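You operate a simulated robot arm through the tools that you are given. There is no shell and no other tool.

You run a simulated two-armed robot. Do the job below in one go: nothing can be reset, and whatever is moved stays where it is left.

Task
Unlock the narrow panel, reset it and jog the paper sheets fully back.
Fine: latch to FREE, power on, then mushroom button out and RESET; hold REV to the end.

It is judged by the outcome, as a careful person would: the job done as asked, and still so three seconds after it is handed in. It fails if anything else is knocked over, pushed out of place, dropped, spilled or broken. Flat cloth is picked up by pressing the open fingertips on it (5 to 10 N) and closing them slowly along it; thin cloth reads only 2 to 8 mm in the jaws.

Robot
Two 7-joint arms with two-finger grippers on one trunk that stands fixed in place. Base frame: the origin is at the foot of the trunk, x ahead of it, y to its left, z up. Units: mm, degrees, N and s.
The left shoulder is at [100, 216, 1089], the right one opposite. With the tool pointing down near the work surface each hand reaches from about 100 to 740 mm from the base axis, measured 20 degrees to its own side. Payload 3.18 kg a hand.
The tool frame of a hand sits at the grasp point between the pads (the TCP): z along the fingers, y along the line on which they close. The tips reach 30 mm beyond it. Largest opening 144 mm; the body of the gripper starts 103 mm behind the TCP.
Orientation is that of the tool frame in the base frame, as [roll, pitch, yaw] about the fixed x, y, z axes, in that order (R = Rz(yaw) Ry(pitch) Rx(roll)). With the fingers straight down and closing along the base's y, the tool's x points along the base's -x, its y along +y and its z along -z.

Tools
- The arms move only by the tool arm_command. It takes "left_increments", "right_increments" or both (then of equal length, played together; a hand with none holds still); each is a list of rows, each a list of 7 numbers: the shift along the tool's x, y, z in mm, then the turn, a rotation vector about the tool's x, y, z in degrees, then the gripper command, from -1 (fully open) to 1 (shut), values between in proportion. In form: [[tx, ty, tz, wx, wy, wz, hand], ...]. A call has 1 to 20 rows; each row shifts and turns the commanded pose from where the row before left it, along the tool's axes as they then stand. A row lasts 0.2 s, in which the tool goes at most 50 mm and 8.6 degrees; a call with a longer step from one row to the next is refused whole, and so is a gripper value outside its range. A pose out of reach is approached as far as the arm can. The call stops where the force on the tool passes 40 N (or 10 N more than at its start, if that is more) or the arm is blocked; 0.2 s more then pass. Each finger halts on what it meets, pressing with about 31 N; the grip force reading is that of the motor and also rises with nothing between the fingers. The clock runs only during rows and for 0.2 s after the last one: add rows that do not move to give the fingers time. The reply holds the time, the measured pose of the TCP, the force on the tool along the base axes, the opening and the grip force, in the units named above and with some noise, with the torque about the TCP (base axes, N m) and any sound that the robot's microphone picked up, and new pictures: "pictures" is both (left out), scene, wrist or none (wrist: the cameras of the hands that moved).
- Cameras (640 x 400 px; columns grow to the right, rows downward): "scene" is now at [185.6, -47.6, 1274.6]; the picture's right is [-0.69, -0.72, 0.00], its down [-0.51, 0.48, -0.71] and it looks along [0.52, -0.49, -0.70] (base axes); focal length 327 px, centre (320, 200). "left" rides on the left gripper at [76, -16, -143] in its tool frame; the picture's right is [0.21, 0.98, 0.00], its down [-0.84, 0.18, -0.51] and it looks along [-0.50, 0.11, 0.86] (tool axes); focal length 218 px, centre (320, 200). "right" rides on the right gripper at [77, 16, -143] in its tool frame; the picture's right is [-0.21, 0.98, 0.00], its down [-0.84, -0.18, -0.51] and it looks along [-0.50, -0.11, 0.86] (tool axes); focal length 218 px, centre (320, 200). There is no depth. A picture from a camera that has moved, and an enlarged one, comes with that camera's place and axes in the base frame and with its lens. The place of the scene camera against the robot may be out by one fixed shift of up to 25 mm in any direction.
- move_column(by): slides the trunk up (or, below 0, down) by that many mm; the arms and the scene camera ride with it, the base frame stays. It gives what a move gives, with no picture.
- pan_tilt(pan, tilt): turns the head with the scene camera to pan (to the left, within 80 degrees either way) and tilt (down, from -29 to 69), counted from straight ahead of the robot. It gives what a move gives, and a new picture of the scene camera.
- zoom(camera, box): a new picture of the part [left, top, right, bottom] of that camera's present view, enlarged. No time passes.
- sign_off(): hands the job in; it is judged then, once.

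Places have to be worked out from the pictures, the camera data and where the tool is seen. Open the grippers and draw the arms clear of the work before you hand the job in, unless the task says otherwise.

The tools are called after "Emit:" by a JSON object that holds its "method" and its "body". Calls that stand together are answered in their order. arm_command: Moves the arms, as the interface text tells. Its arguments: {"type":"object","properties":{"left_increments":{"type":"array","items":{"type":"array","items":{"type":"number"}}},"right_increments":{"type":"array","items":{"type":"array","items":{"type":"number"}}},"pictures":{"type":"string","enum":["both","scene","wrist","none"]}},"required":[]} The other tools are called the same way: move_column (by) slides the trunk up or down; pan_tilt (pan, tilt) turns the head that bears the scene camera; zoom (camera, box) takes an enlarged picture of a part of a camera's view; sign_off () hands the job in.

At the start:

```text
time: 0.0
left_tcp_pos: [570.4, -27.8, 858.8]
left_tcp_rot: [-179.9, 0.1, 180.0]
left_ft_force: [0.7, 0.3, 0.5]
left_moment: [-0.01, -0.01, 0.0]
left_width: 144.1
left_grasp_force: 0.1
right_tcp_pos: [319.5, -451.9, 792.9]
right_tcp_rot: [-180.0, 0.0, -180.0]
right_ft_force: [-0.4, 0.4, -0.3]
right_moment: [-0.01, 0.02, -0.02]
right_width: 144.0
right_grasp_force: 0.1
trunk travel left (down, up): [-173.0, 196.0]
head pan, tilt: [-43.6, 44.4]
```

scene: 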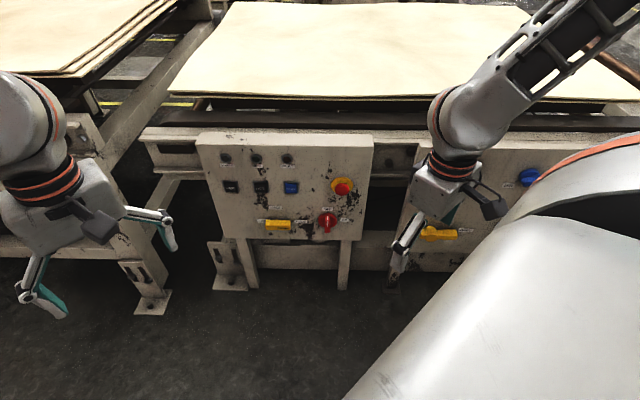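
right: 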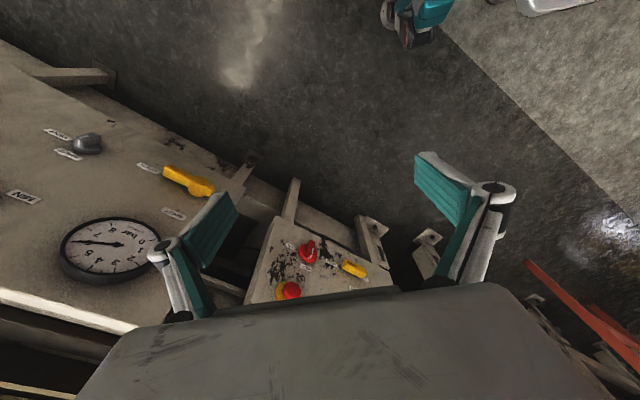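
left: 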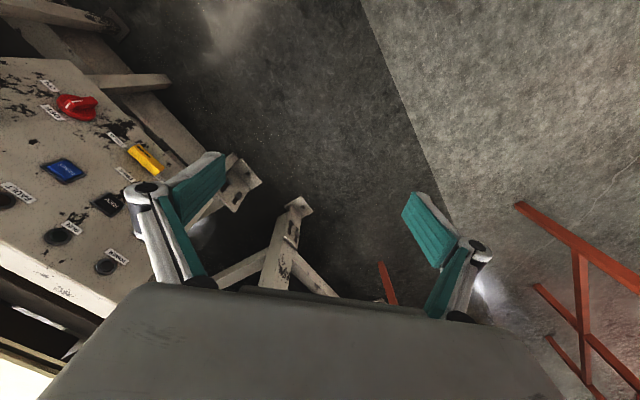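

The scene shows a narrow panel in the middle with lamps, three push buttons, a mushroom button, a yellow latch and a red power knob, and a wider panel to the right behind the left arm. I'll enlarge the narrow panel to read the labels.

Emit:
{"method": "zoom", "body": {"camera": "scene", "box": [190, 125, 390, 250]}}

Emit:
{"method": "zoom", "body": {"camera": "left", "box": [0, 50, 240, 300]}}

Emit:
{"method": "zoom", "body": {"camera": "right", "box": [240, 200, 400, 310]}}

```text
3.20 times, centred on (290, 188) of scene
camera zoom: at [185.6, -47.6, 1274.6], right [-0.69, -0.72, 0.0], down [-0.51, 0.48, -0.71], along [0.52, -0.49, -0.7], focal length 1046 px, centre (416, 240)
```

zoom: 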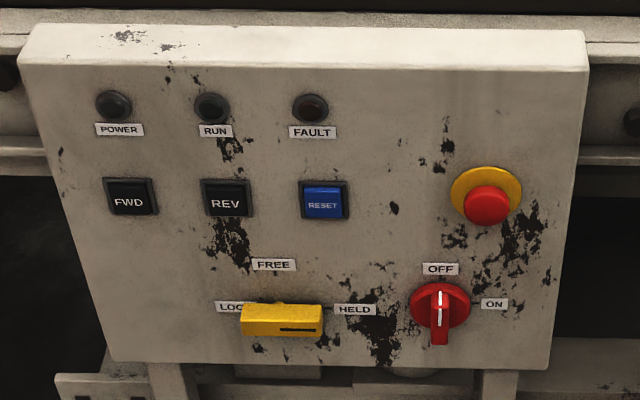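

```text
1.60 times, centred on (120, 175) of left
camera zoom: at [494.2, -43.0, 1000.4], right [-0.21, 0.98, 0.0], down [0.84, 0.18, 0.51], along [0.5, 0.11, -0.86], focal length 349 px, centre (640, 240)
```

zoom: 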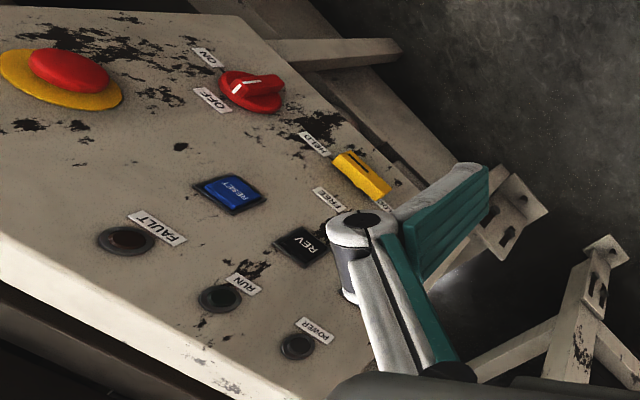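

```text
3.64 times, centred on (320, 255) of right
camera zoom: at [243.5, -437.2, 935.2], right [0.21, 0.98, 0.0], down [0.84, -0.18, 0.51], along [0.49, -0.11, -0.86], focal length 794 px, centre (320, 0)
```

zoom: 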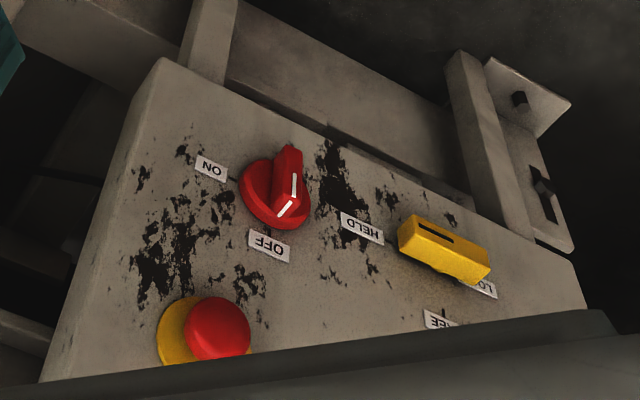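

The labels triangulate well between the two wrist cameras: the panel face is vertical, about at n·P = -883 with n ≈ (-0.70, 0.715, 0). I'll enlarge the latch, mushroom and power knob further to see how they work.

Emit:
{"method": "zoom", "body": {"camera": "scene", "box": [252, 200, 316, 240]}}

Emit:
{"method": "zoom", "body": {"camera": "scene", "box": [312, 170, 376, 240]}}

Emit:
{"method": "zoom", "body": {"camera": "right", "box": [330, 245, 380, 285]}}

Emit:
{"method": "zoom", "body": {"camera": "left", "box": [100, 110, 180, 180]}}

Emit:
{"method": "zoom", "body": {"camera": "scene", "box": [400, 150, 560, 260]}}

```text
10.00 times, centred on (284, 220) of scene
camera zoom: at [185.6, -47.6, 1274.6], right [-0.69, -0.72, 0.0], down [-0.51, 0.48, -0.71], along [0.52, -0.49, -0.7], focal length 3269 px, centre (680, 0)
```

zoom: 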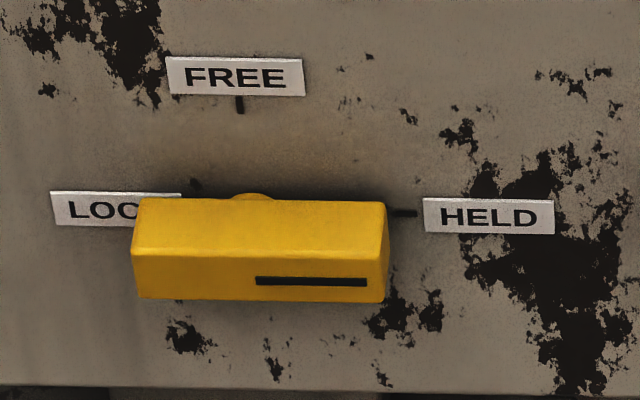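

```text
5.71 times, centred on (344, 205) of scene
camera zoom: at [185.6, -47.6, 1274.6], right [-0.69, -0.72, 0.0], down [-0.51, 0.48, -0.71], along [0.52, -0.49, -0.7], focal length 1868 px, centre (183, 171)
```

zoom: 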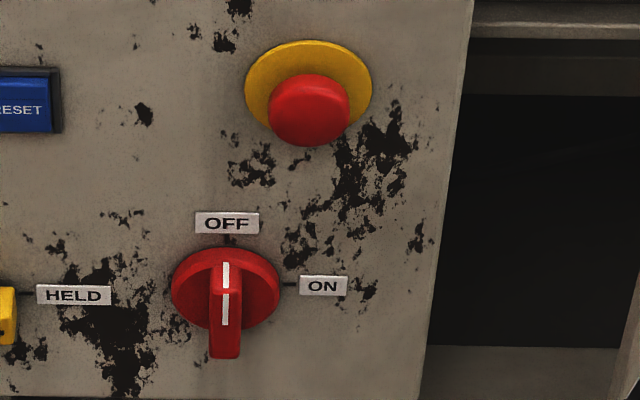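

```text
10.00 times, centred on (355, 265) of right
camera zoom: at [243.5, -437.2, 935.2], right [0.21, 0.98, 0.0], down [0.84, -0.18, 0.51], along [0.49, -0.11, -0.86], focal length 2183 px, centre (-30, -450)
```

zoom: 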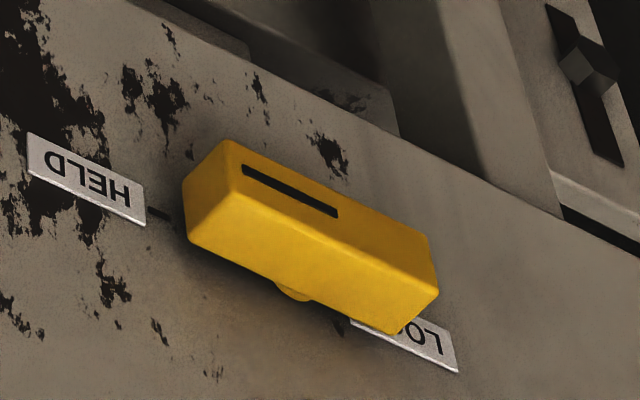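

```text
5.71 times, centred on (140, 145) of left
camera zoom: at [494.2, -43.0, 1000.4], right [-0.21, 0.98, 0.0], down [0.84, 0.18, 0.51], along [0.5, 0.11, -0.86], focal length 1247 px, centre (1349, 514)
```

zoom: 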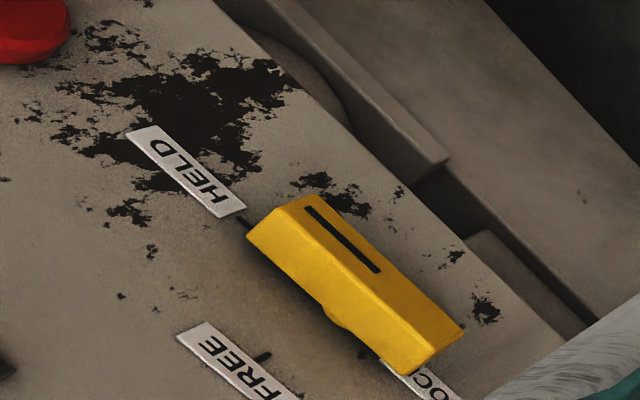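

```text
3.64 times, centred on (480, 205) of scene
camera zoom: at [185.6, -47.6, 1274.6], right [-0.69, -0.72, 0.0], down [-0.51, 0.48, -0.71], along [0.52, -0.49, -0.7], focal length 1189 px, centre (-262, 182)
```

zoom: 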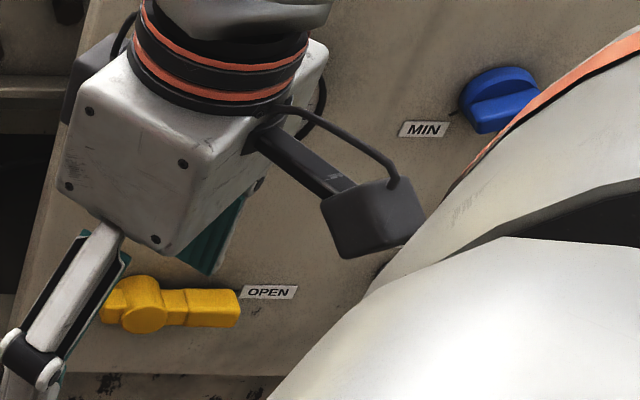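

The latch bar's black mark points to HELD (right); FREE is straight above its pivot (pivot about (798, -455, 458)), while the power knob's white mark is at OFF and ON lies to its right. Before moving I'll look round with the head to see what is near the arms.

Emit:
{"method": "pan_tilt", "body": {"pan": 10, "tilt": 40}}

Emit:
{"method": "pan_tilt", "body": {"pan": -43.6, "tilt": 15}}

Emit:
{"method": "pan_tilt", "body": {"pan": -43.6, "tilt": 44.4}}

```text
time: 1.2
left_tcp_pos: [570.8, -26.4, 858.1]
left_tcp_rot: [180.0, 0.1, -180.0]
left_ft_force: [0.0, 0.1, 0.0]
left_moment: [0.0, 0.03, -0.02]
left_width: 143.9
left_grasp_force: 0.0
right_tcp_pos: [320.6, -452.5, 793.8]
right_tcp_rot: [179.9, -0.2, -180.0]
right_ft_force: [0.3, -0.1, 0.2]
right_moment: [-0.01, 0.0, 0.0]
right_width: 143.7
right_grasp_force: 0.1
trunk travel left (down, up): [-173.0, 196.0]
head pan, tilt: [10.0, 40.0]
camera scene: at [210.1, 23.5, 1281.1], right [0.17, -0.98, 0.0], down [-0.63, -0.11, -0.77], along [0.75, 0.13, -0.64], focal length 327 px, centre (320, 200)
```

scene: 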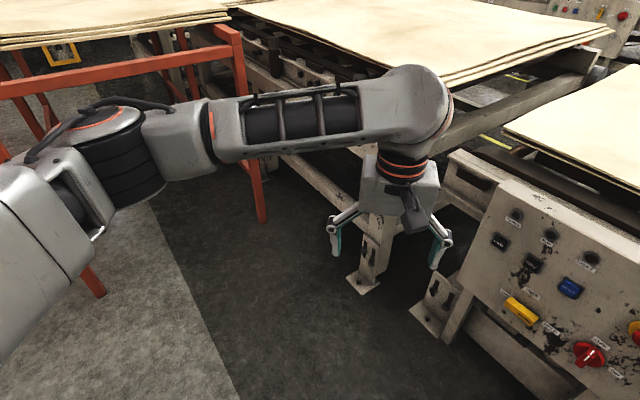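

```text
time: 2.4
left_tcp_pos: [570.3, -26.7, 858.1]
left_tcp_rot: [-179.9, 0.0, -180.0]
left_ft_force: [0.2, -0.3, -0.3]
left_moment: [0.0, -0.02, 0.02]
left_width: 144.1
left_grasp_force: 0.0
right_tcp_pos: [319.7, -452.3, 793.8]
right_tcp_rot: [-179.9, 0.0, 179.9]
right_ft_force: [0.6, -0.1, 0.1]
right_moment: [-0.02, 0.01, -0.02]
right_width: 144.0
right_grasp_force: 0.0
trunk travel left (down, up): [-173.0, 196.0]
head pan, tilt: [-43.6, 15.0]
camera scene: at [194.0, -55.6, 1320.6], right [-0.69, -0.72, 0.0], down [-0.19, 0.18, -0.97], along [0.7, -0.67, -0.26], focal length 327 px, centre (320, 200)
```

scene: 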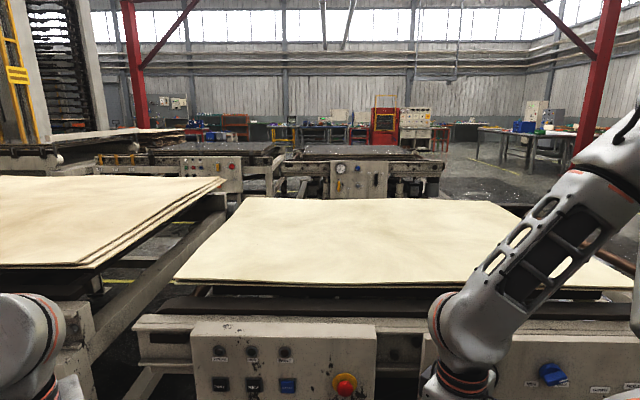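

```text
time: 3.4
left_tcp_pos: [569.4, -26.6, 857.3]
left_tcp_rot: [-180.0, 0.0, -179.9]
left_ft_force: [0.4, 0.2, 1.1]
left_moment: [0.0, -0.03, 0.0]
left_width: 144.1
left_grasp_force: 0.1
right_tcp_pos: [320.0, -452.6, 793.7]
right_tcp_rot: [-179.9, -0.2, 180.0]
right_ft_force: [0.6, -0.3, -1.2]
right_moment: [0.01, 0.07, 0.03]
right_width: 144.2
right_grasp_force: 0.2
trunk travel left (down, up): [-173.0, 196.0]
head pan, tilt: [-43.6, 44.4]
camera scene: at [185.6, -47.6, 1274.7], right [-0.69, -0.72, 0.0], down [-0.51, 0.48, -0.71], along [0.52, -0.49, -0.7], focal length 327 px, centre (320, 200)
```

scene: 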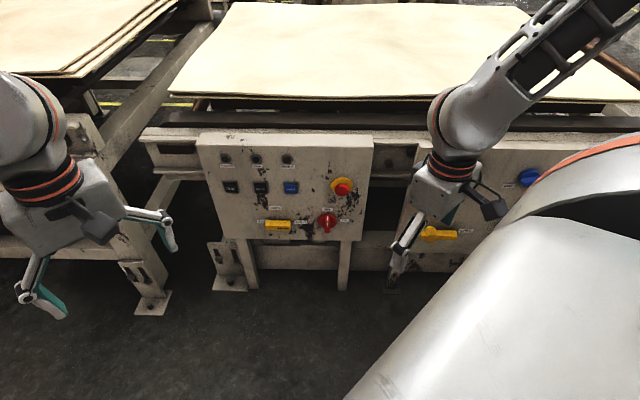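

The left hand is roughly clear of the left table, but I want to see where the right elbow is relative to the table before lowering the trunk, so I turn the head right.

Emit:
{"method": "pan_tilt", "body": {"pan": -80, "tilt": 30}}

Emit:
{"method": "pan_tilt", "body": {"pan": -80, "tilt": 60}}

```text
time: 4.4
left_tcp_pos: [570.5, -27.7, 857.9]
left_tcp_rot: [179.9, 0.1, 180.0]
left_ft_force: [0.1, 0.6, 0.4]
left_moment: [0.02, -0.01, 0.0]
left_width: 144.0
left_grasp_force: 0.0
right_tcp_pos: [319.6, -451.7, 793.4]
right_tcp_rot: [180.0, -0.1, 180.0]
right_ft_force: [0.9, 1.3, -0.9]
right_moment: [0.0, 0.02, 0.0]
right_width: 143.8
right_grasp_force: 0.1
trunk travel left (down, up): [-173.0, 196.0]
head pan, tilt: [-80.0, 30.0]
camera scene: at [142.1, -80.3, 1296.4], right [-0.98, -0.17, 0.0], down [-0.09, 0.49, -0.87], along [0.15, -0.85, -0.5], focal length 327 px, centre (320, 200)
```

scene: 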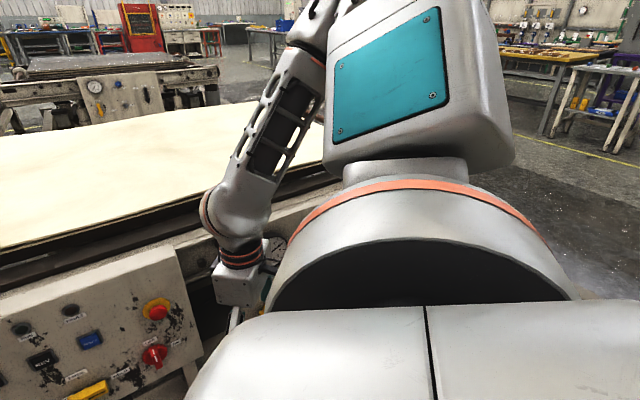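

```text
time: 5.3
left_tcp_pos: [570.1, -26.5, 858.2]
left_tcp_rot: [179.9, 0.1, -180.0]
left_ft_force: [0.2, 0.1, 0.7]
left_moment: [-0.01, -0.03, 0.02]
left_width: 143.9
left_grasp_force: 0.0
right_tcp_pos: [320.8, -452.7, 793.6]
right_tcp_rot: [-179.9, 0.0, 179.9]
right_ft_force: [0.2, 0.2, 0.7]
right_moment: [0.01, -0.01, -0.03]
right_width: 143.9
right_grasp_force: 0.1
trunk travel left (down, up): [-173.0, 196.0]
head pan, tilt: [-80.0, 60.0]
camera scene: at [137.9, -56.9, 1254.4], right [-0.98, -0.17, 0.0], down [-0.15, 0.85, -0.5], along [0.09, -0.49, -0.87], focal length 327 px, centre (320, 200)
```

scene: 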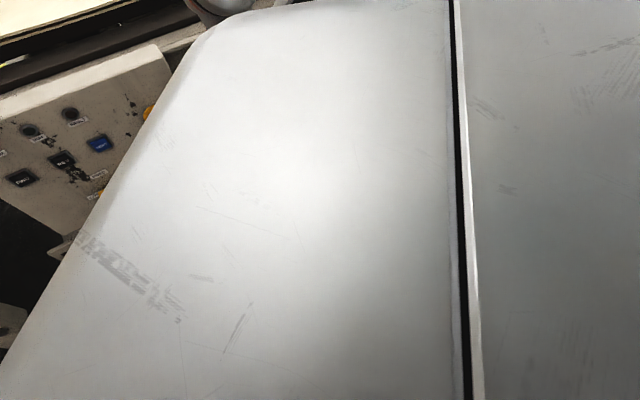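

The right elbow rides high above and well clear of the table, and the hand is ~330 mm off the panel plane, so lowering is safe. First I'll draw the left hand back and left a little to free the space where the right wrist will be, and turn the head back to the panel.

Emit:
{"method": "arm_command", "body": {"left_increments": [[30, 25, 0, 0, 0, 0, -1], [30, 25, 0, 0, 0, 0, -1], [30, 25, 0, 0, 0, 0, -1], [30, 25, 0, 0, 0, 0, -1], [0, 0, 0, 0, 0, 0, -1]], "pictures": "none"}}

Emit:
{"method": "move_column", "body": {"by": -150}}

Emit:
{"method": "pan_tilt", "body": {"pan": -43.6, "tilt": 38}}

```text
time: 6.5
left_tcp_pos: [451.3, 76.8, 856.2]
left_tcp_rot: [180.0, 0.0, -179.9]
left_ft_force: [-0.3, 0.2, -0.2]
left_moment: [-0.02, 0.04, -0.02]
left_width: 144.0
left_grasp_force: 0.1
right_tcp_pos: [320.6, -451.6, 793.3]
right_tcp_rot: [180.0, -0.1, 179.9]
right_ft_force: [0.0, -0.3, -0.1]
right_moment: [0.02, -0.02, 0.0]
right_width: 144.1
right_grasp_force: 0.1
trunk travel left (down, up): [-173.0, 196.0]
head pan, tilt: [-80.0, 60.0]
```

```text
time: 8.3
left_tcp_pos: [450.3, 72.6, 708.4]
left_tcp_rot: [-180.0, 0.1, -180.0]
left_ft_force: [-0.1, -0.1, -0.2]
left_moment: [-0.02, 0.0, -0.01]
left_width: 143.7
left_grasp_force: 0.2
right_tcp_pos: [228.4, -453.6, 562.5]
right_tcp_rot: [179.9, -31.3, -180.0]
right_ft_force: [-0.3, 0.2, 0.8]
right_moment: [-0.01, -0.04, 0.03]
right_width: 144.1
right_grasp_force: 0.0
trunk travel left (down, up): [-23.0, 346.0]
head pan, tilt: [-80.0, 60.0]
```

```text
time: 9.3
left_tcp_pos: [449.7, 72.8, 708.3]
left_tcp_rot: [-180.0, 0.0, 180.0]
left_ft_force: [0.1, 0.5, 0.2]
left_moment: [0.01, 0.0, 0.0]
left_width: 143.7
left_grasp_force: 0.0
right_tcp_pos: [227.7, -452.7, 562.4]
right_tcp_rot: [179.8, -31.4, 179.9]
right_ft_force: [-0.2, 0.2, -0.9]
right_moment: [0.05, -0.03, 0.01]
right_width: 143.9
right_grasp_force: 0.0
trunk travel left (down, up): [-23.0, 346.0]
head pan, tilt: [-43.6, 38.0]
camera scene: at [342.6, -50.8, 1095.3], right [-0.69, -0.72, 0.0], down [-0.45, 0.43, -0.79], along [0.57, -0.54, -0.62], focal length 327 px, centre (320, 200)
```

scene: 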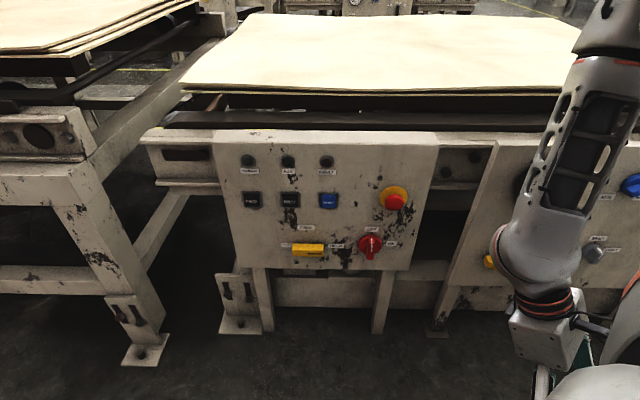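

The trunk also leans forward as it lowers (the camera moved ~157 mm ahead), and the right hand was squeezed into a tilted pose close to the shoulder. I'll move it forward in small steps and see how the commanded pose responds.

Emit:
{"method": "arm_command", "body": {"right_increments": [[-40, 10, 0, 0, 0, 0, -1], [-40, 10, 0, 0, 0, 0, -1], [0, 0, 0, 0, 0, 0, -1]], "pictures": "scene"}}

```text
time: 10.1
left_tcp_pos: [449.9, 73.5, 708.2]
left_tcp_rot: [179.9, 0.1, 180.0]
left_ft_force: [0.0, -0.8, -0.2]
left_moment: [-0.02, 0.01, -0.01]
left_width: 144.0
left_grasp_force: 0.0
right_tcp_pos: [296.8, -431.7, 520.5]
right_tcp_rot: [179.8, -31.4, 179.9]
right_ft_force: [0.9, 0.3, 0.7]
right_moment: [0.02, 0.05, 0.03]
right_width: 143.9
right_grasp_force: 0.0
trunk travel left (down, up): [-23.0, 346.0]
head pan, tilt: [-43.6, 38.0]
camera scene: at [342.6, -50.6, 1095.5], right [-0.69, -0.72, 0.0], down [-0.45, 0.42, -0.79], along [0.57, -0.54, -0.62], focal length 327 px, centre (320, 200)
```

scene: 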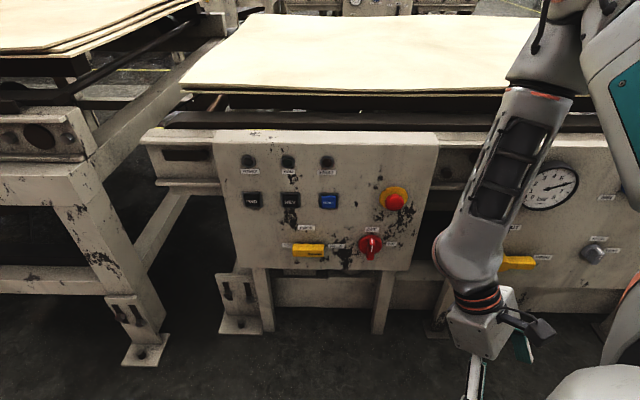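

The hand follows commands from its measured pose. I'll swing it to vertical while moving it forward to about (617, -320, 600), still ~220 mm off the panel plane.

Emit:
{"method": "arm_command", "body": {"right_increments": [[-31.5, 14, -25.1, 0, -7.85, 0, -1], [-34.7, 14, -20.6, 0, -7.85, 0, -1], [-37.2, 14, -15.6, 0, -7.85, 0, -1], [-38.9, 14, -10.5, 0, -7.85, 0, -1], [-40, 14, -15, 0, 0, 0, -1], [-40, 14, -15, 0, 0, 0, -1], [-40, 14, -15, 0, 0, 0, -1], [-40, 14, -15, 0, 0, 0, -1], [0, 0, 0, 0, 0, 0, -1]], "pictures": "both"}}

```text
time: 12.1
left_tcp_pos: [451.0, 73.6, 707.5]
left_tcp_rot: [-180.0, 0.1, 180.0]
left_ft_force: [0.1, 0.1, -0.3]
left_moment: [0.0, 0.03, -0.01]
left_width: 143.9
left_grasp_force: 0.1
right_tcp_pos: [615.2, -321.0, 600.7]
right_tcp_rot: [179.9, 0.0, 180.0]
right_ft_force: [0.6, -0.1, 1.5]
right_moment: [0.01, 0.01, 0.01]
right_width: 143.8
right_grasp_force: 0.1
trunk travel left (down, up): [-23.0, 346.0]
head pan, tilt: [-43.6, 38.0]
camera scene: at [342.7, -50.6, 1095.4], right [-0.69, -0.72, 0.0], down [-0.45, 0.42, -0.79], along [0.57, -0.54, -0.62], focal length 327 px, centre (320, 200)
camera right: at [539.5, -306.0, 742.0], right [0.21, 0.98, 0.0], down [0.84, -0.18, 0.51], along [0.5, -0.1, -0.86], focal length 218 px, centre (320, 200)
```

scene: 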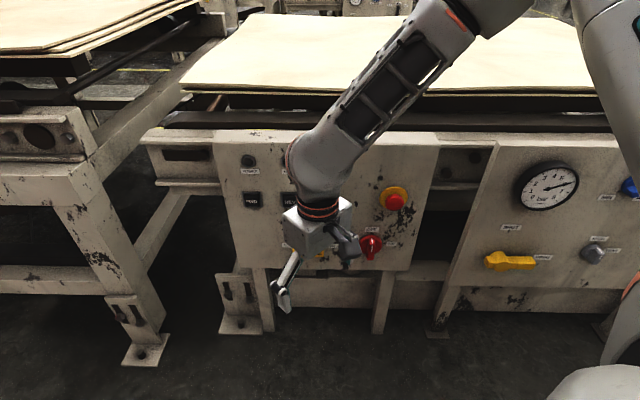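
right: 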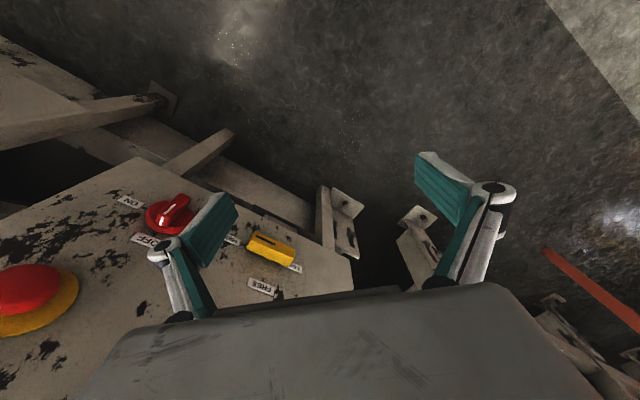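

Hand is vertical at (615, -321, 601). Now I'll yaw it to face the panel (+45.6° about tool z), then start pitching the fingers towards the panel.

Emit:
{"method": "arm_command", "body": {"right_increments": [[0, 0, 0, 0, 0, 7.6, -1], [0, 0, 0, 0, 0, 7.6, -1], [0, 0, 0, 0, 0, 7.6, -1], [0, 0, 0, 0, 0, 7.6, -1], [0, 0, 0, 0, 0, 7.6, -1], [0, 0, 0, 0, 0, 7.6, -1], [0, 0, 0, 0, -8, 0, -1], [0, 0, 0, 0, -8, 0, -1], [0, 0, 0, 0, -8, 0, -1], [0, 0, 0, 0, -8, 0, -1], [0, 0, 0, 0, -8, 0, -1], [0, 0, 0, 0, 0, 0, -1]], "pictures": "both"}}

```text
time: 14.7
left_tcp_pos: [450.7, 73.0, 708.3]
left_tcp_rot: [179.9, 0.0, 180.0]
left_ft_force: [0.6, 0.4, -0.6]
left_moment: [-0.03, 0.0, 0.02]
left_width: 143.9
left_grasp_force: 0.0
right_tcp_pos: [654.5, -339.1, 613.5]
right_tcp_rot: [-179.6, 39.1, 134.9]
right_ft_force: [-0.4, 0.6, 0.8]
right_moment: [0.0, -0.03, 0.0]
right_width: 143.9
right_grasp_force: 0.2
right hand out of reach, approached as far as the arm can: row 11
trunk travel left (down, up): [-23.0, 346.0]
head pan, tilt: [-43.6, 38.0]
camera scene: at [342.7, -50.7, 1095.4], right [-0.69, -0.72, 0.0], down [-0.45, 0.42, -0.79], along [0.57, -0.54, -0.62], focal length 327 px, centre (320, 200)
camera right: at [559.6, -222.2, 675.4], right [0.81, 0.57, 0.13], down [0.11, -0.36, 0.93], along [0.58, -0.74, -0.35], focal length 218 px, centre (320, 200)
```

scene: 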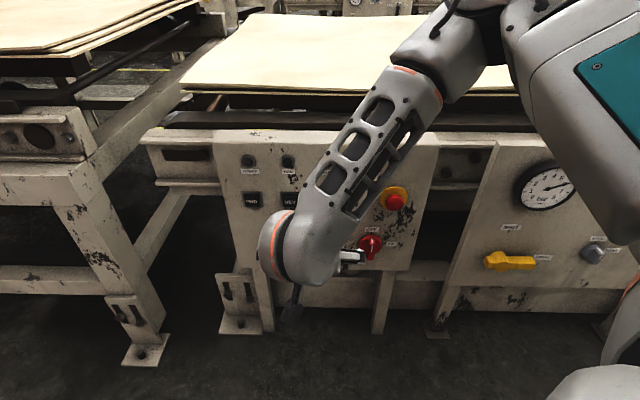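
right: 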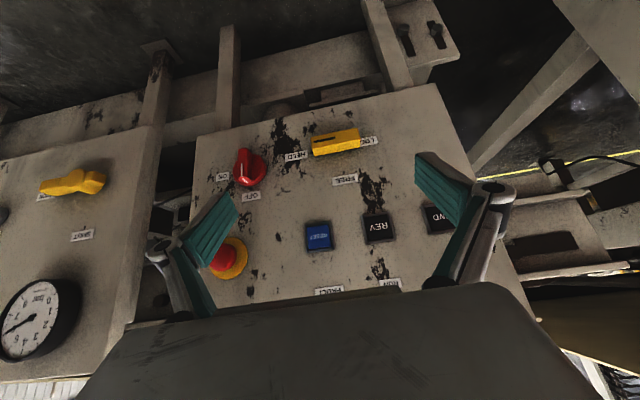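

The arm stopped at about 39° pitch – it is too folded this high. I'll lower the hand straight down towards latch height (z≈460), then continue pitching there.

Emit:
{"method": "arm_command", "body": {"right_increments": [[24.4, 0, 30.1, 0, 0, 0, -1], [24.4, 0, 30.1, 0, 0, 0, -1], [24.4, 0, 30.1, 0, 0, 0, -1], [24.4, 0, 30.1, 0, 0, 0, -1], [0, 0, 0, 0, -6, 0, -1], [0, 0, 0, 0, -6, 0, -1], [0, 0, 0, 0, -6, 0, -1], [0, 0, 0, 0, -6, 0, -1], [0, 0, 0, 0, 0, 0, -1]], "pictures": "both"}}

```text
time: 16.7
left_tcp_pos: [450.6, 72.7, 708.8]
left_tcp_rot: [-180.0, 0.0, 180.0]
left_ft_force: [-0.1, 0.0, 0.6]
left_moment: [0.02, 0.0, 0.01]
left_width: 143.8
left_grasp_force: 0.2
right_tcp_pos: [744.9, -384.9, 483.2]
right_tcp_rot: [-179.5, 63.6, 135.0]
right_ft_force: [0.2, 0.0, 0.3]
right_moment: [0.01, 0.02, 0.01]
right_width: 144.0
right_grasp_force: 0.1
right hand out of reach, approached as far as the arm can: row 1, 2, 6, 7, 8
trunk travel left (down, up): [-23.0, 346.0]
head pan, tilt: [-43.6, 38.0]
camera scene: at [342.7, -50.7, 1095.4], right [-0.69, -0.72, 0.0], down [-0.45, 0.42, -0.79], along [0.57, -0.54, -0.62], focal length 327 px, centre (320, 200)
camera right: at [642.9, -259.5, 477.2], right [0.76, 0.62, 0.18], down [-0.18, -0.07, 0.98], along [0.62, -0.78, 0.06], focal length 218 px, centre (320, 200)
```

scene: 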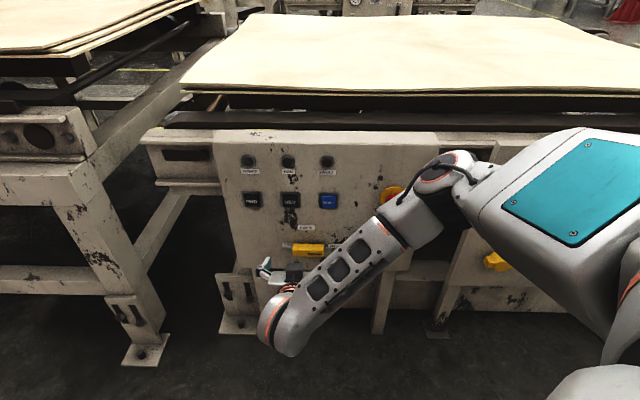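
right: 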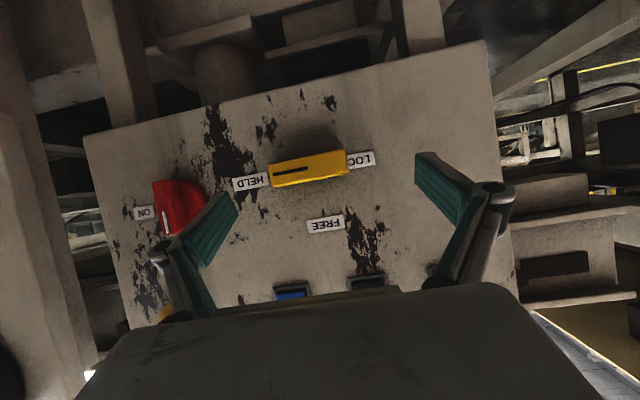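

The hand is at (745, -385, 483), pitch 64°, tips ~60 mm off the panel; the wrist bend is the limit because the arm is folded. Raising the trunk some will straighten the arm and reduce that bend, so I raise it 45 mm.

Emit:
{"method": "move_column", "body": {"by": 45}}

Emit:
{"method": "pan_tilt", "body": {"pan": -43.6, "tilt": 42}}

```text
time: 17.6
left_tcp_pos: [451.3, 72.1, 750.3]
left_tcp_rot: [-179.9, -0.2, -180.0]
left_ft_force: [-0.6, 0.1, -0.5]
left_moment: [0.0, 0.04, 0.03]
left_width: 143.8
left_grasp_force: 0.1
right_tcp_pos: [788.1, -386.0, 626.7]
right_tcp_rot: [161.0, 69.3, 117.1]
right_ft_force: [-0.4, 0.0, -0.9]
right_moment: [-0.04, -0.04, -0.01]
right_width: 144.2
right_grasp_force: 0.0
trunk travel left (down, up): [-68.0, 301.0]
head pan, tilt: [-43.6, 38.0]
```

```text
time: 18.2
left_tcp_pos: [450.7, 72.3, 753.4]
left_tcp_rot: [179.9, 0.1, 180.0]
left_ft_force: [0.5, 0.8, 0.7]
left_moment: [0.02, -0.03, -0.02]
left_width: 143.7
left_grasp_force: 0.1
right_tcp_pos: [787.6, -385.5, 629.5]
right_tcp_rot: [160.4, 69.5, 116.5]
right_ft_force: [0.0, -0.3, -0.7]
right_moment: [-0.01, 0.02, 0.0]
right_width: 144.1
right_grasp_force: 0.0
trunk travel left (down, up): [-68.0, 301.0]
head pan, tilt: [-43.6, 42.0]
camera scene: at [299.6, -48.9, 1149.1], right [-0.69, -0.72, 0.0], down [-0.48, 0.46, -0.74], along [0.54, -0.51, -0.67], focal length 327 px, centre (320, 200)
```

scene: 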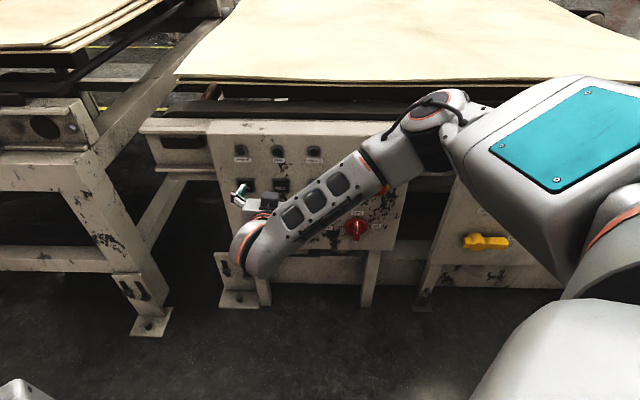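

The torso leans back as it rises, and the right hand rode rigidly with it: it now sits at (788, -386, 629), tool z ≈ (0.69, -0.64, -0.33), tips about 30 mm off the panel. I'll back away from the panel while going down (extending the arm), then straighten the tool to horizontal.

Emit:
{"method": "arm_command", "body": {"right_increments": [[18, -1, -14, 0, 0, 0, -1], [23.4, -2.2, -6.6, 0, 0, 0, -1], [23.4, -2.2, -6.6, 0, 0, 0, -1], [23.4, -2.2, -6.6, 0, 0, 0, -1], [23.4, -2.2, -6.6, 0, 0, 0, -1], [23.4, -2.2, -6.6, 0, 0, 0, -1], [23.4, -2.2, -6.6, 0, 0, 0, -1], [0, 0, 0, 0, 0, 0, -1]], "pictures": "both"}}

```text
time: 20.1
left_tcp_pos: [450.5, 72.5, 752.9]
left_tcp_rot: [179.9, 0.1, 180.0]
left_ft_force: [-0.6, 0.1, 0.3]
left_moment: [0.02, 0.02, 0.03]
left_width: 144.1
left_grasp_force: 0.0
right_tcp_pos: [794.5, -391.4, 610.3]
right_tcp_rot: [161.2, 69.0, 117.4]
right_ft_force: [-0.4, 0.0, 0.8]
right_moment: [-0.01, -0.01, 0.07]
right_width: 143.6
right_grasp_force: 0.1
right hand out of reach, approached as far as the arm can: row 1, 2, 3, 4, 5, 6, 7
trunk travel left (down, up): [-68.0, 301.0]
head pan, tilt: [-43.6, 42.0]
camera scene: at [299.7, -48.9, 1149.0], right [-0.69, -0.72, 0.0], down [-0.48, 0.46, -0.74], along [0.54, -0.51, -0.67], focal length 327 px, centre (320, 200)
camera right: at [694.2, -265.6, 588.1], right [0.72, 0.62, 0.31], down [-0.34, -0.07, 0.94], along [0.6, -0.78, 0.16], focal length 218 px, centre (320, 200)
```

scene: 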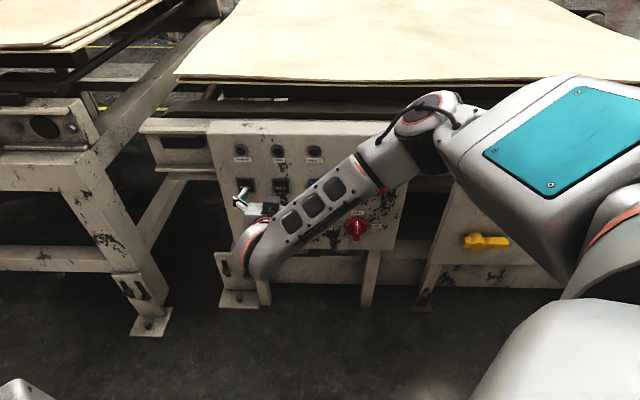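
right: 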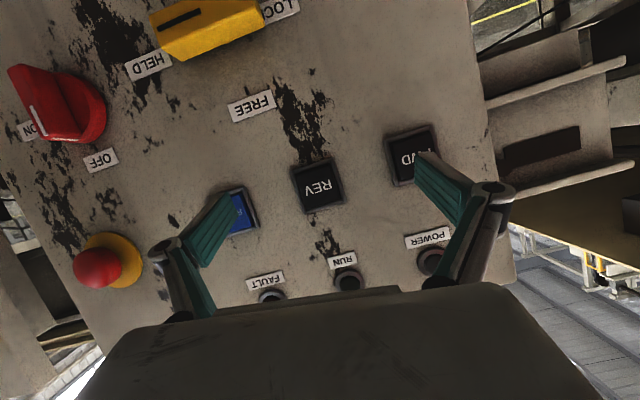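

Retracting folds the wrist past its limit, so the moves were refused in effect. I'll pitch the fingers down (relieving the wrist) and then pull back from the panel.

Emit:
{"method": "arm_command", "body": {"right_increments": [[0, 0, -5, 0, 7, 0, -1], [0, 0, -5, 0, 7, 0, -1], [0, 0, -5, 0, 7, 0, -1], [0, 0, -5, 0, 7, 0, -1], [0, 0, 0, 0, 0, 0, -1]], "pictures": "wrist"}}

```text
time: 21.2
left_tcp_pos: [450.6, 71.9, 751.8]
left_tcp_rot: [-179.9, -0.1, -180.0]
left_ft_force: [0.4, -0.2, 0.9]
left_moment: [-0.03, 0.0, -0.01]
left_width: 144.0
left_grasp_force: 0.1
right_tcp_pos: [781.1, -379.5, 618.7]
right_tcp_rot: [171.0, 42.0, 128.9]
right_ft_force: [0.0, -0.1, 0.4]
right_moment: [-0.01, -0.02, 0.04]
right_width: 143.7
right_grasp_force: 0.0
trunk travel left (down, up): [-68.0, 301.0]
head pan, tilt: [-43.6, 42.0]
camera right: at [680.1, -265.6, 673.5], right [0.79, 0.56, 0.25], down [-0.01, -0.4, 0.92], along [0.62, -0.72, -0.31], focal length 218 px, centre (320, 200)
```

right: 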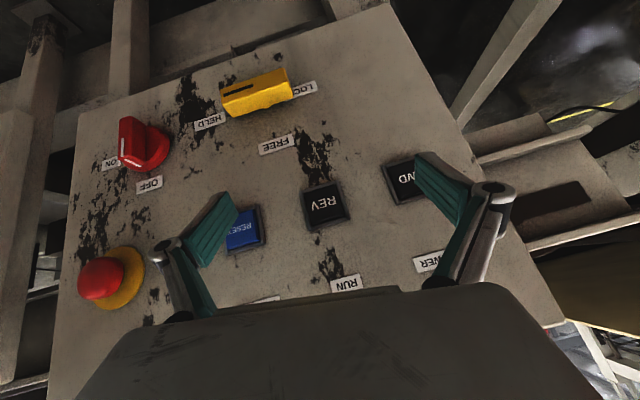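

Relieving the pitch worked: hand at (781, -380, 619), pitched 42°. Now I pull it 110 mm back from the panel along its normal.

Emit:
{"method": "arm_command", "body": {"right_increments": [[20.4, 0.3, -18.5, 0, 0, 0, -1], [20.4, 0.3, -18.5, 0, 0, 0, -1], [20.4, 0.3, -18.5, 0, 0, 0, -1], [20.4, 0.3, -18.5, 0, 0, 0, -1], [0, 0, 0, 0, 0, 0, -1]], "pictures": "none"}}

Emit:
{"method": "zoom", "body": {"camera": "scene", "box": [200, 100, 480, 300]}}

```text
time: 22.4
left_tcp_pos: [450.9, 73.6, 753.0]
left_tcp_rot: [-180.0, 0.1, 179.9]
left_ft_force: [0.7, 0.6, -0.3]
left_moment: [0.01, -0.01, 0.0]
left_width: 144.0
left_grasp_force: 0.1
right_tcp_pos: [705.1, -301.5, 619.3]
right_tcp_rot: [170.8, 42.2, 128.7]
right_ft_force: [-0.4, 0.2, 0.9]
right_moment: [-0.02, 0.03, -0.01]
right_width: 144.3
right_grasp_force: 0.1
trunk travel left (down, up): [-68.0, 301.0]
head pan, tilt: [-43.6, 42.0]
```

```text
2.00 times, centred on (340, 200) of scene
camera zoom: at [299.6, -48.7, 1149.1], right [-0.69, -0.72, 0.0], down [-0.48, 0.46, -0.74], along [0.54, -0.51, -0.67], focal length 654 px, centre (280, 200)
```

zoom: 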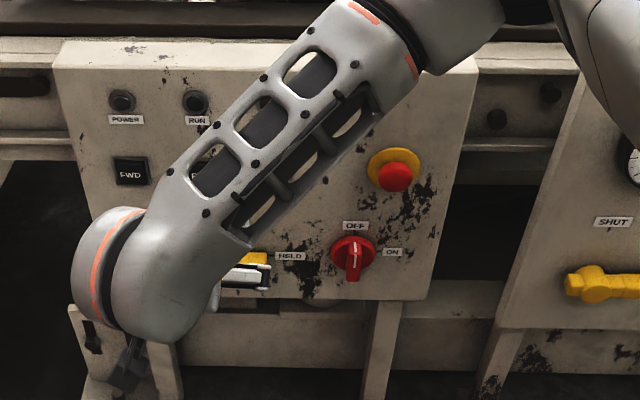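

Retraction worked cleanly. Now I raise the trunk 35 mm to have a more extended arm for the low latch, and check that the right hand only rises.

Emit:
{"method": "move_column", "body": {"by": 35}}

```text
time: 23.2
left_tcp_pos: [450.0, 72.1, 786.1]
left_tcp_rot: [180.0, -0.2, -180.0]
left_ft_force: [0.4, -0.7, -0.4]
left_moment: [0.0, 0.05, 0.02]
left_width: 143.7
left_grasp_force: 0.1
right_tcp_pos: [704.7, -300.9, 650.0]
right_tcp_rot: [171.1, 41.9, 128.9]
right_ft_force: [-0.2, -0.7, -0.3]
right_moment: [-0.01, -0.03, 0.0]
right_width: 143.9
right_grasp_force: 0.0
trunk travel left (down, up): [-103.0, 266.0]
head pan, tilt: [-43.6, 42.0]
```

The right hand rose straight (704, -301, 650). Now I lower it 170 mm and roll +90° about the tool axis so that the fingers will close vertically on the latch bar.

Emit:
{"method": "arm_command", "body": {"right_increments": [[22.7, -3.9, 25, 0, 0, 0, -1], [22.7, -3.9, 25, 0, 0, 0, -1], [22.7, -3.9, 25, 0, 0, 0, -1], [22.7, -3.9, 25, 0, 0, 0, -1], [22.7, -3.9, 25, 0, 0, 0, -1], [0, 0, 0, 0, 0, 8.2, -1], [0, 0, 0, 0, 0, 8.2, -1], [0, 0, 0, 0, 0, 8.2, -1], [0, 0, 0, 0, 0, 8.2, -1], [0, 0, 0, 0, 0, 8.2, -1], [0, 0, 0, 0, 0, 8.2, -1], [0, 0, 0, 0, 0, 8.2, -1], [0, 0, 0, 0, 0, 8.2, -1], [0, 0, 0, 0, 0, 8.2, -1], [0, 0, 0, 0, 0, 8.2, -1], [0, 0, 0, 0, 0, 8.2, -1], [0, 0, 0, 0, 0, 0, -1]], "pictures": "both"}}

```text
time: 25.3
left_tcp_pos: [450.8, 73.2, 789.3]
left_tcp_rot: [-180.0, 0.1, -180.0]
left_ft_force: [-0.5, -0.8, 0.1]
left_moment: [0.03, -0.02, -0.03]
left_width: 143.9
left_grasp_force: 0.1
right_tcp_pos: [781.3, -414.0, 602.5]
right_tcp_rot: [149.3, 27.8, 92.9]
right_ft_force: [-3.2, 7.4, -1.3]
right_moment: [-0.23, -0.01, 0.43]
right_width: 144.5
right_grasp_force: 0.0
right hand out of reach, approached as far as the arm can: row 2, 3, 4, 5, 6, 7, 8, 9, 10
trunk travel left (down, up): [-103.0, 266.0]
head pan, tilt: [-43.6, 42.0]
stopped in row 10 (right hand): the force on the tool passed its limit at 55 N (the readings are from after the stop); the commanded pose is now the measured one
camera scene: at [261.2, -49.7, 1195.2], right [-0.69, -0.72, 0.0], down [-0.48, 0.46, -0.74], along [0.54, -0.51, -0.67], focal length 327 px, centre (320, 200)
camera right: at [716.7, -289.0, 682.3], right [0.84, 0.09, 0.54], down [-0.38, -0.61, 0.7], along [0.39, -0.79, -0.47], focal length 218 px, centre (320, 200)
```

scene: 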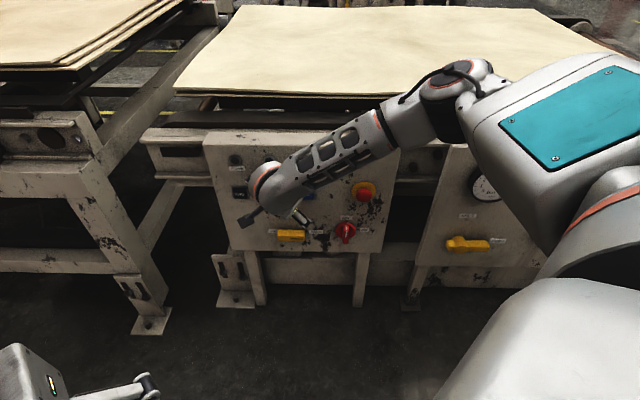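
right: 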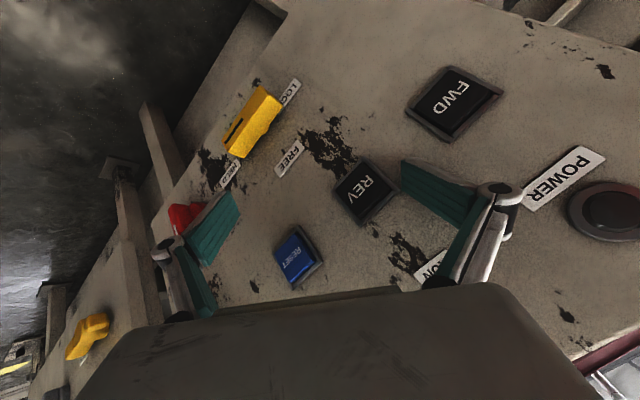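

Lowering was out of reach in this arm shape and the hand drifted until a fingertip touched the panel face (contact ~7 N remains). I stop that and pull straight back along the panel normal by 120 mm.

Emit:
{"method": "arm_command", "body": {"right_increments": [[19.9, -11.7, -19.2, 0, 0, 0, -1], [19.9, -11.7, -19.2, 0, 0, 0, -1], [19.9, -11.7, -19.2, 0, 0, 0, -1], [19.9, -11.7, -19.2, 0, 0, 0, -1], [0, 0, 0, 0, 0, 0, -1]], "pictures": "both"}}

```text
time: 26.5
left_tcp_pos: [450.4, 72.5, 787.9]
left_tcp_rot: [-180.0, 0.2, 180.0]
left_ft_force: [0.1, -0.1, -0.1]
left_moment: [-0.02, -0.02, -0.02]
left_width: 144.1
left_grasp_force: 0.1
right_tcp_pos: [773.5, -386.1, 641.5]
right_tcp_rot: [150.0, 27.8, 93.6]
right_ft_force: [-0.3, 0.2, -0.1]
right_moment: [-0.01, 0.02, -0.01]
right_width: 144.2
right_grasp_force: 0.1
right hand out of reach, approached as far as the arm can: row 1, 2, 3, 4
trunk travel left (down, up): [-103.0, 266.0]
head pan, tilt: [-43.6, 42.0]
camera scene: at [262.1, -48.8, 1194.9], right [-0.69, -0.72, 0.0], down [-0.48, 0.46, -0.74], along [0.54, -0.51, -0.67], focal length 327 px, centre (320, 200)
camera right: at [706.8, -262.9, 721.1], right [0.84, 0.1, 0.53], down [-0.37, -0.61, 0.7], along [0.39, -0.79, -0.48], focal length 218 px, centre (320, 200)
```

scene: 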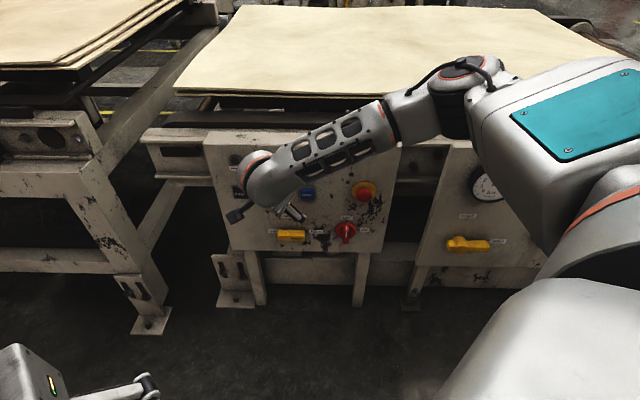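
right: 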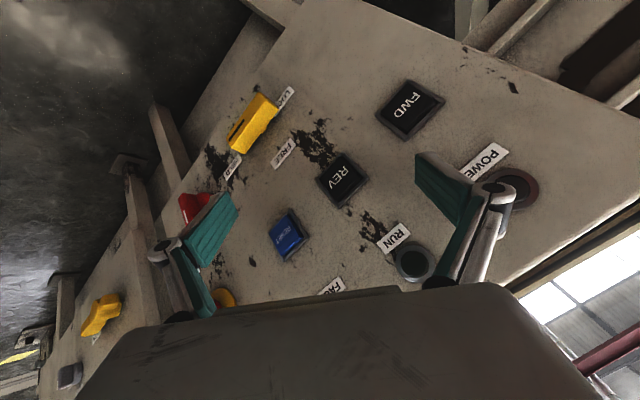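

Working through the poses where it got stuck, the common factor is the last joint: B-type roll (camera below) sits at its limit, so positive roll is a dead end. I'll roll negative instead; first close the fingers for clearance and undo the roll.

Emit:
{"method": "arm_command", "body": {"right_increments": [[0, 0, 0, 0, 0, 0, 1], [0, 0, 0, 0, 0, -8.2, 1], [0, 0, 0, 0, 0, -8.2, 1], [0, 0, 0, 0, 0, -8.2, 1], [0, 0, 0, 0, 0, -8.2, 1], [0, 0, 0, 0, 0, 0, 1]], "pictures": "none"}}

```text
time: 27.9
left_tcp_pos: [450.6, 72.3, 787.1]
left_tcp_rot: [-180.0, 0.1, -180.0]
left_ft_force: [0.7, 0.4, -0.9]
left_moment: [0.03, -0.01, -0.02]
left_width: 143.9
left_grasp_force: 0.1
right_tcp_pos: [773.7, -387.1, 640.3]
right_tcp_rot: [170.8, 39.8, 130.1]
right_ft_force: [-1.0, 0.2, 0.7]
right_moment: [-0.01, -0.01, -0.03]
right_width: 0.3
right_grasp_force: 30.8
trunk travel left (down, up): [-103.0, 266.0]
head pan, tilt: [-43.6, 42.0]
```

The roll is free again. Retract 110 mm along the panel normal, then roll -90° (camera to the right side, fingers closing vertically).

Emit:
{"method": "arm_command", "body": {"right_increments": [[21.1, 0.8, -17.7, 0, 0, 0, 1], [21.1, 0.8, -17.7, 0, 0, 0, 1], [21.1, 0.8, -17.7, 0, 0, 0, 1], [21.1, 0.8, -17.7, 0, 0, 0, 1], [0, 0, 0, 0, 0, -8.2, 1], [0, 0, 0, 0, 0, -8.2, 1], [0, 0, 0, 0, 0, -8.2, 1], [0, 0, 0, 0, 0, -8.2, 1], [0, 0, 0, 0, 0, -8.2, 1], [0, 0, 0, 0, 0, -8.2, 1], [0, 0, 0, 0, 0, -8.2, 1], [0, 0, 0, 0, 0, -8.2, 1], [0, 0, 0, 0, 0, -8.2, 1], [0, 0, 0, 0, 0, -8.2, 1], [0, 0, 0, 0, 0, -8.2, 1], [0, 0, 0, 0, 0, 0, 1]], "pictures": "both"}}

```text
time: 31.3
left_tcp_pos: [450.8, 72.7, 787.3]
left_tcp_rot: [-180.0, 0.1, -180.0]
left_ft_force: [0.2, 0.2, 0.1]
left_moment: [0.01, -0.02, 0.03]
left_width: 144.3
left_grasp_force: 0.0
right_tcp_pos: [697.9, -307.9, 640.4]
right_tcp_rot: [-139.8, 7.0, -133.7]
right_ft_force: [-0.1, -0.1, -0.2]
right_moment: [-0.01, 0.0, -0.02]
right_width: 0.0
right_grasp_force: 30.6
trunk travel left (down, up): [-103.0, 266.0]
head pan, tilt: [-43.6, 42.0]
camera scene: at [262.0, -48.9, 1195.0], right [-0.69, -0.72, 0.0], down [-0.48, 0.46, -0.74], along [0.54, -0.51, -0.67], focal length 327 px, centre (320, 200)
camera right: at [559.8, -300.1, 727.7], right [-0.34, 0.72, -0.6], down [0.4, 0.69, 0.6], along [0.85, -0.03, -0.52], focal length 218 px, centre (320, 200)
```

scene: 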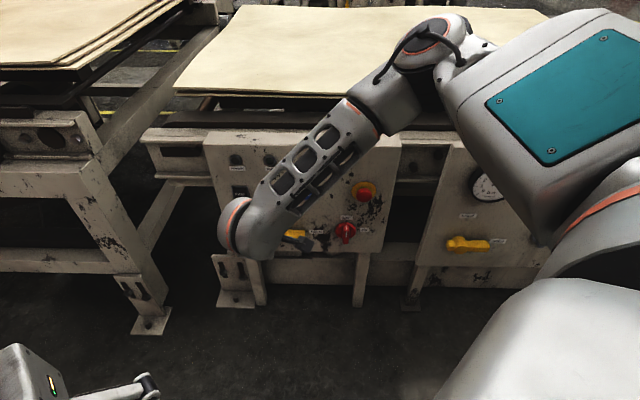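
right: 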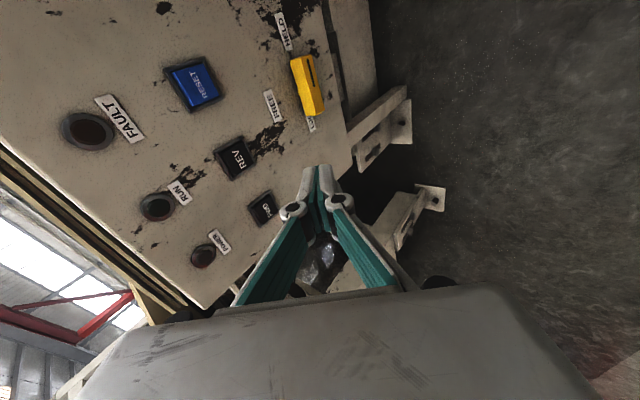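

The -90° roll was fully reachable and the latch is in view. Now lower 180 mm straight down to latch height.

Emit:
{"method": "arm_command", "body": {"right_increments": [[4.4, 23.1, 27.3, 0, 0, 0, 1], [4.4, 23.1, 27.3, 0, 0, 0, 1], [4.4, 23.1, 27.3, 0, 0, 0, 1], [4.4, 23.1, 27.3, 0, 0, 0, 1], [4.4, 23.1, 27.3, 0, 0, 0, 1], [0, 0, 0, 0, 0, 0, 1]], "pictures": "none"}}

```text
time: 32.7
left_tcp_pos: [451.7, 72.9, 788.0]
left_tcp_rot: [180.0, 0.1, 180.0]
left_ft_force: [0.2, 0.1, -0.1]
left_moment: [0.02, 0.02, 0.0]
left_width: 144.0
left_grasp_force: 0.1
right_tcp_pos: [675.0, -362.7, 518.3]
right_tcp_rot: [-139.9, 7.1, -133.8]
right_ft_force: [1.0, -0.1, -0.2]
right_moment: [0.0, -0.02, 0.01]
right_width: 0.1
right_grasp_force: 30.5
right hand out of reach, approached as far as the arm can: row 2, 3, 4, 5
trunk travel left (down, up): [-103.0, 266.0]
head pan, tilt: [-43.6, 42.0]
```

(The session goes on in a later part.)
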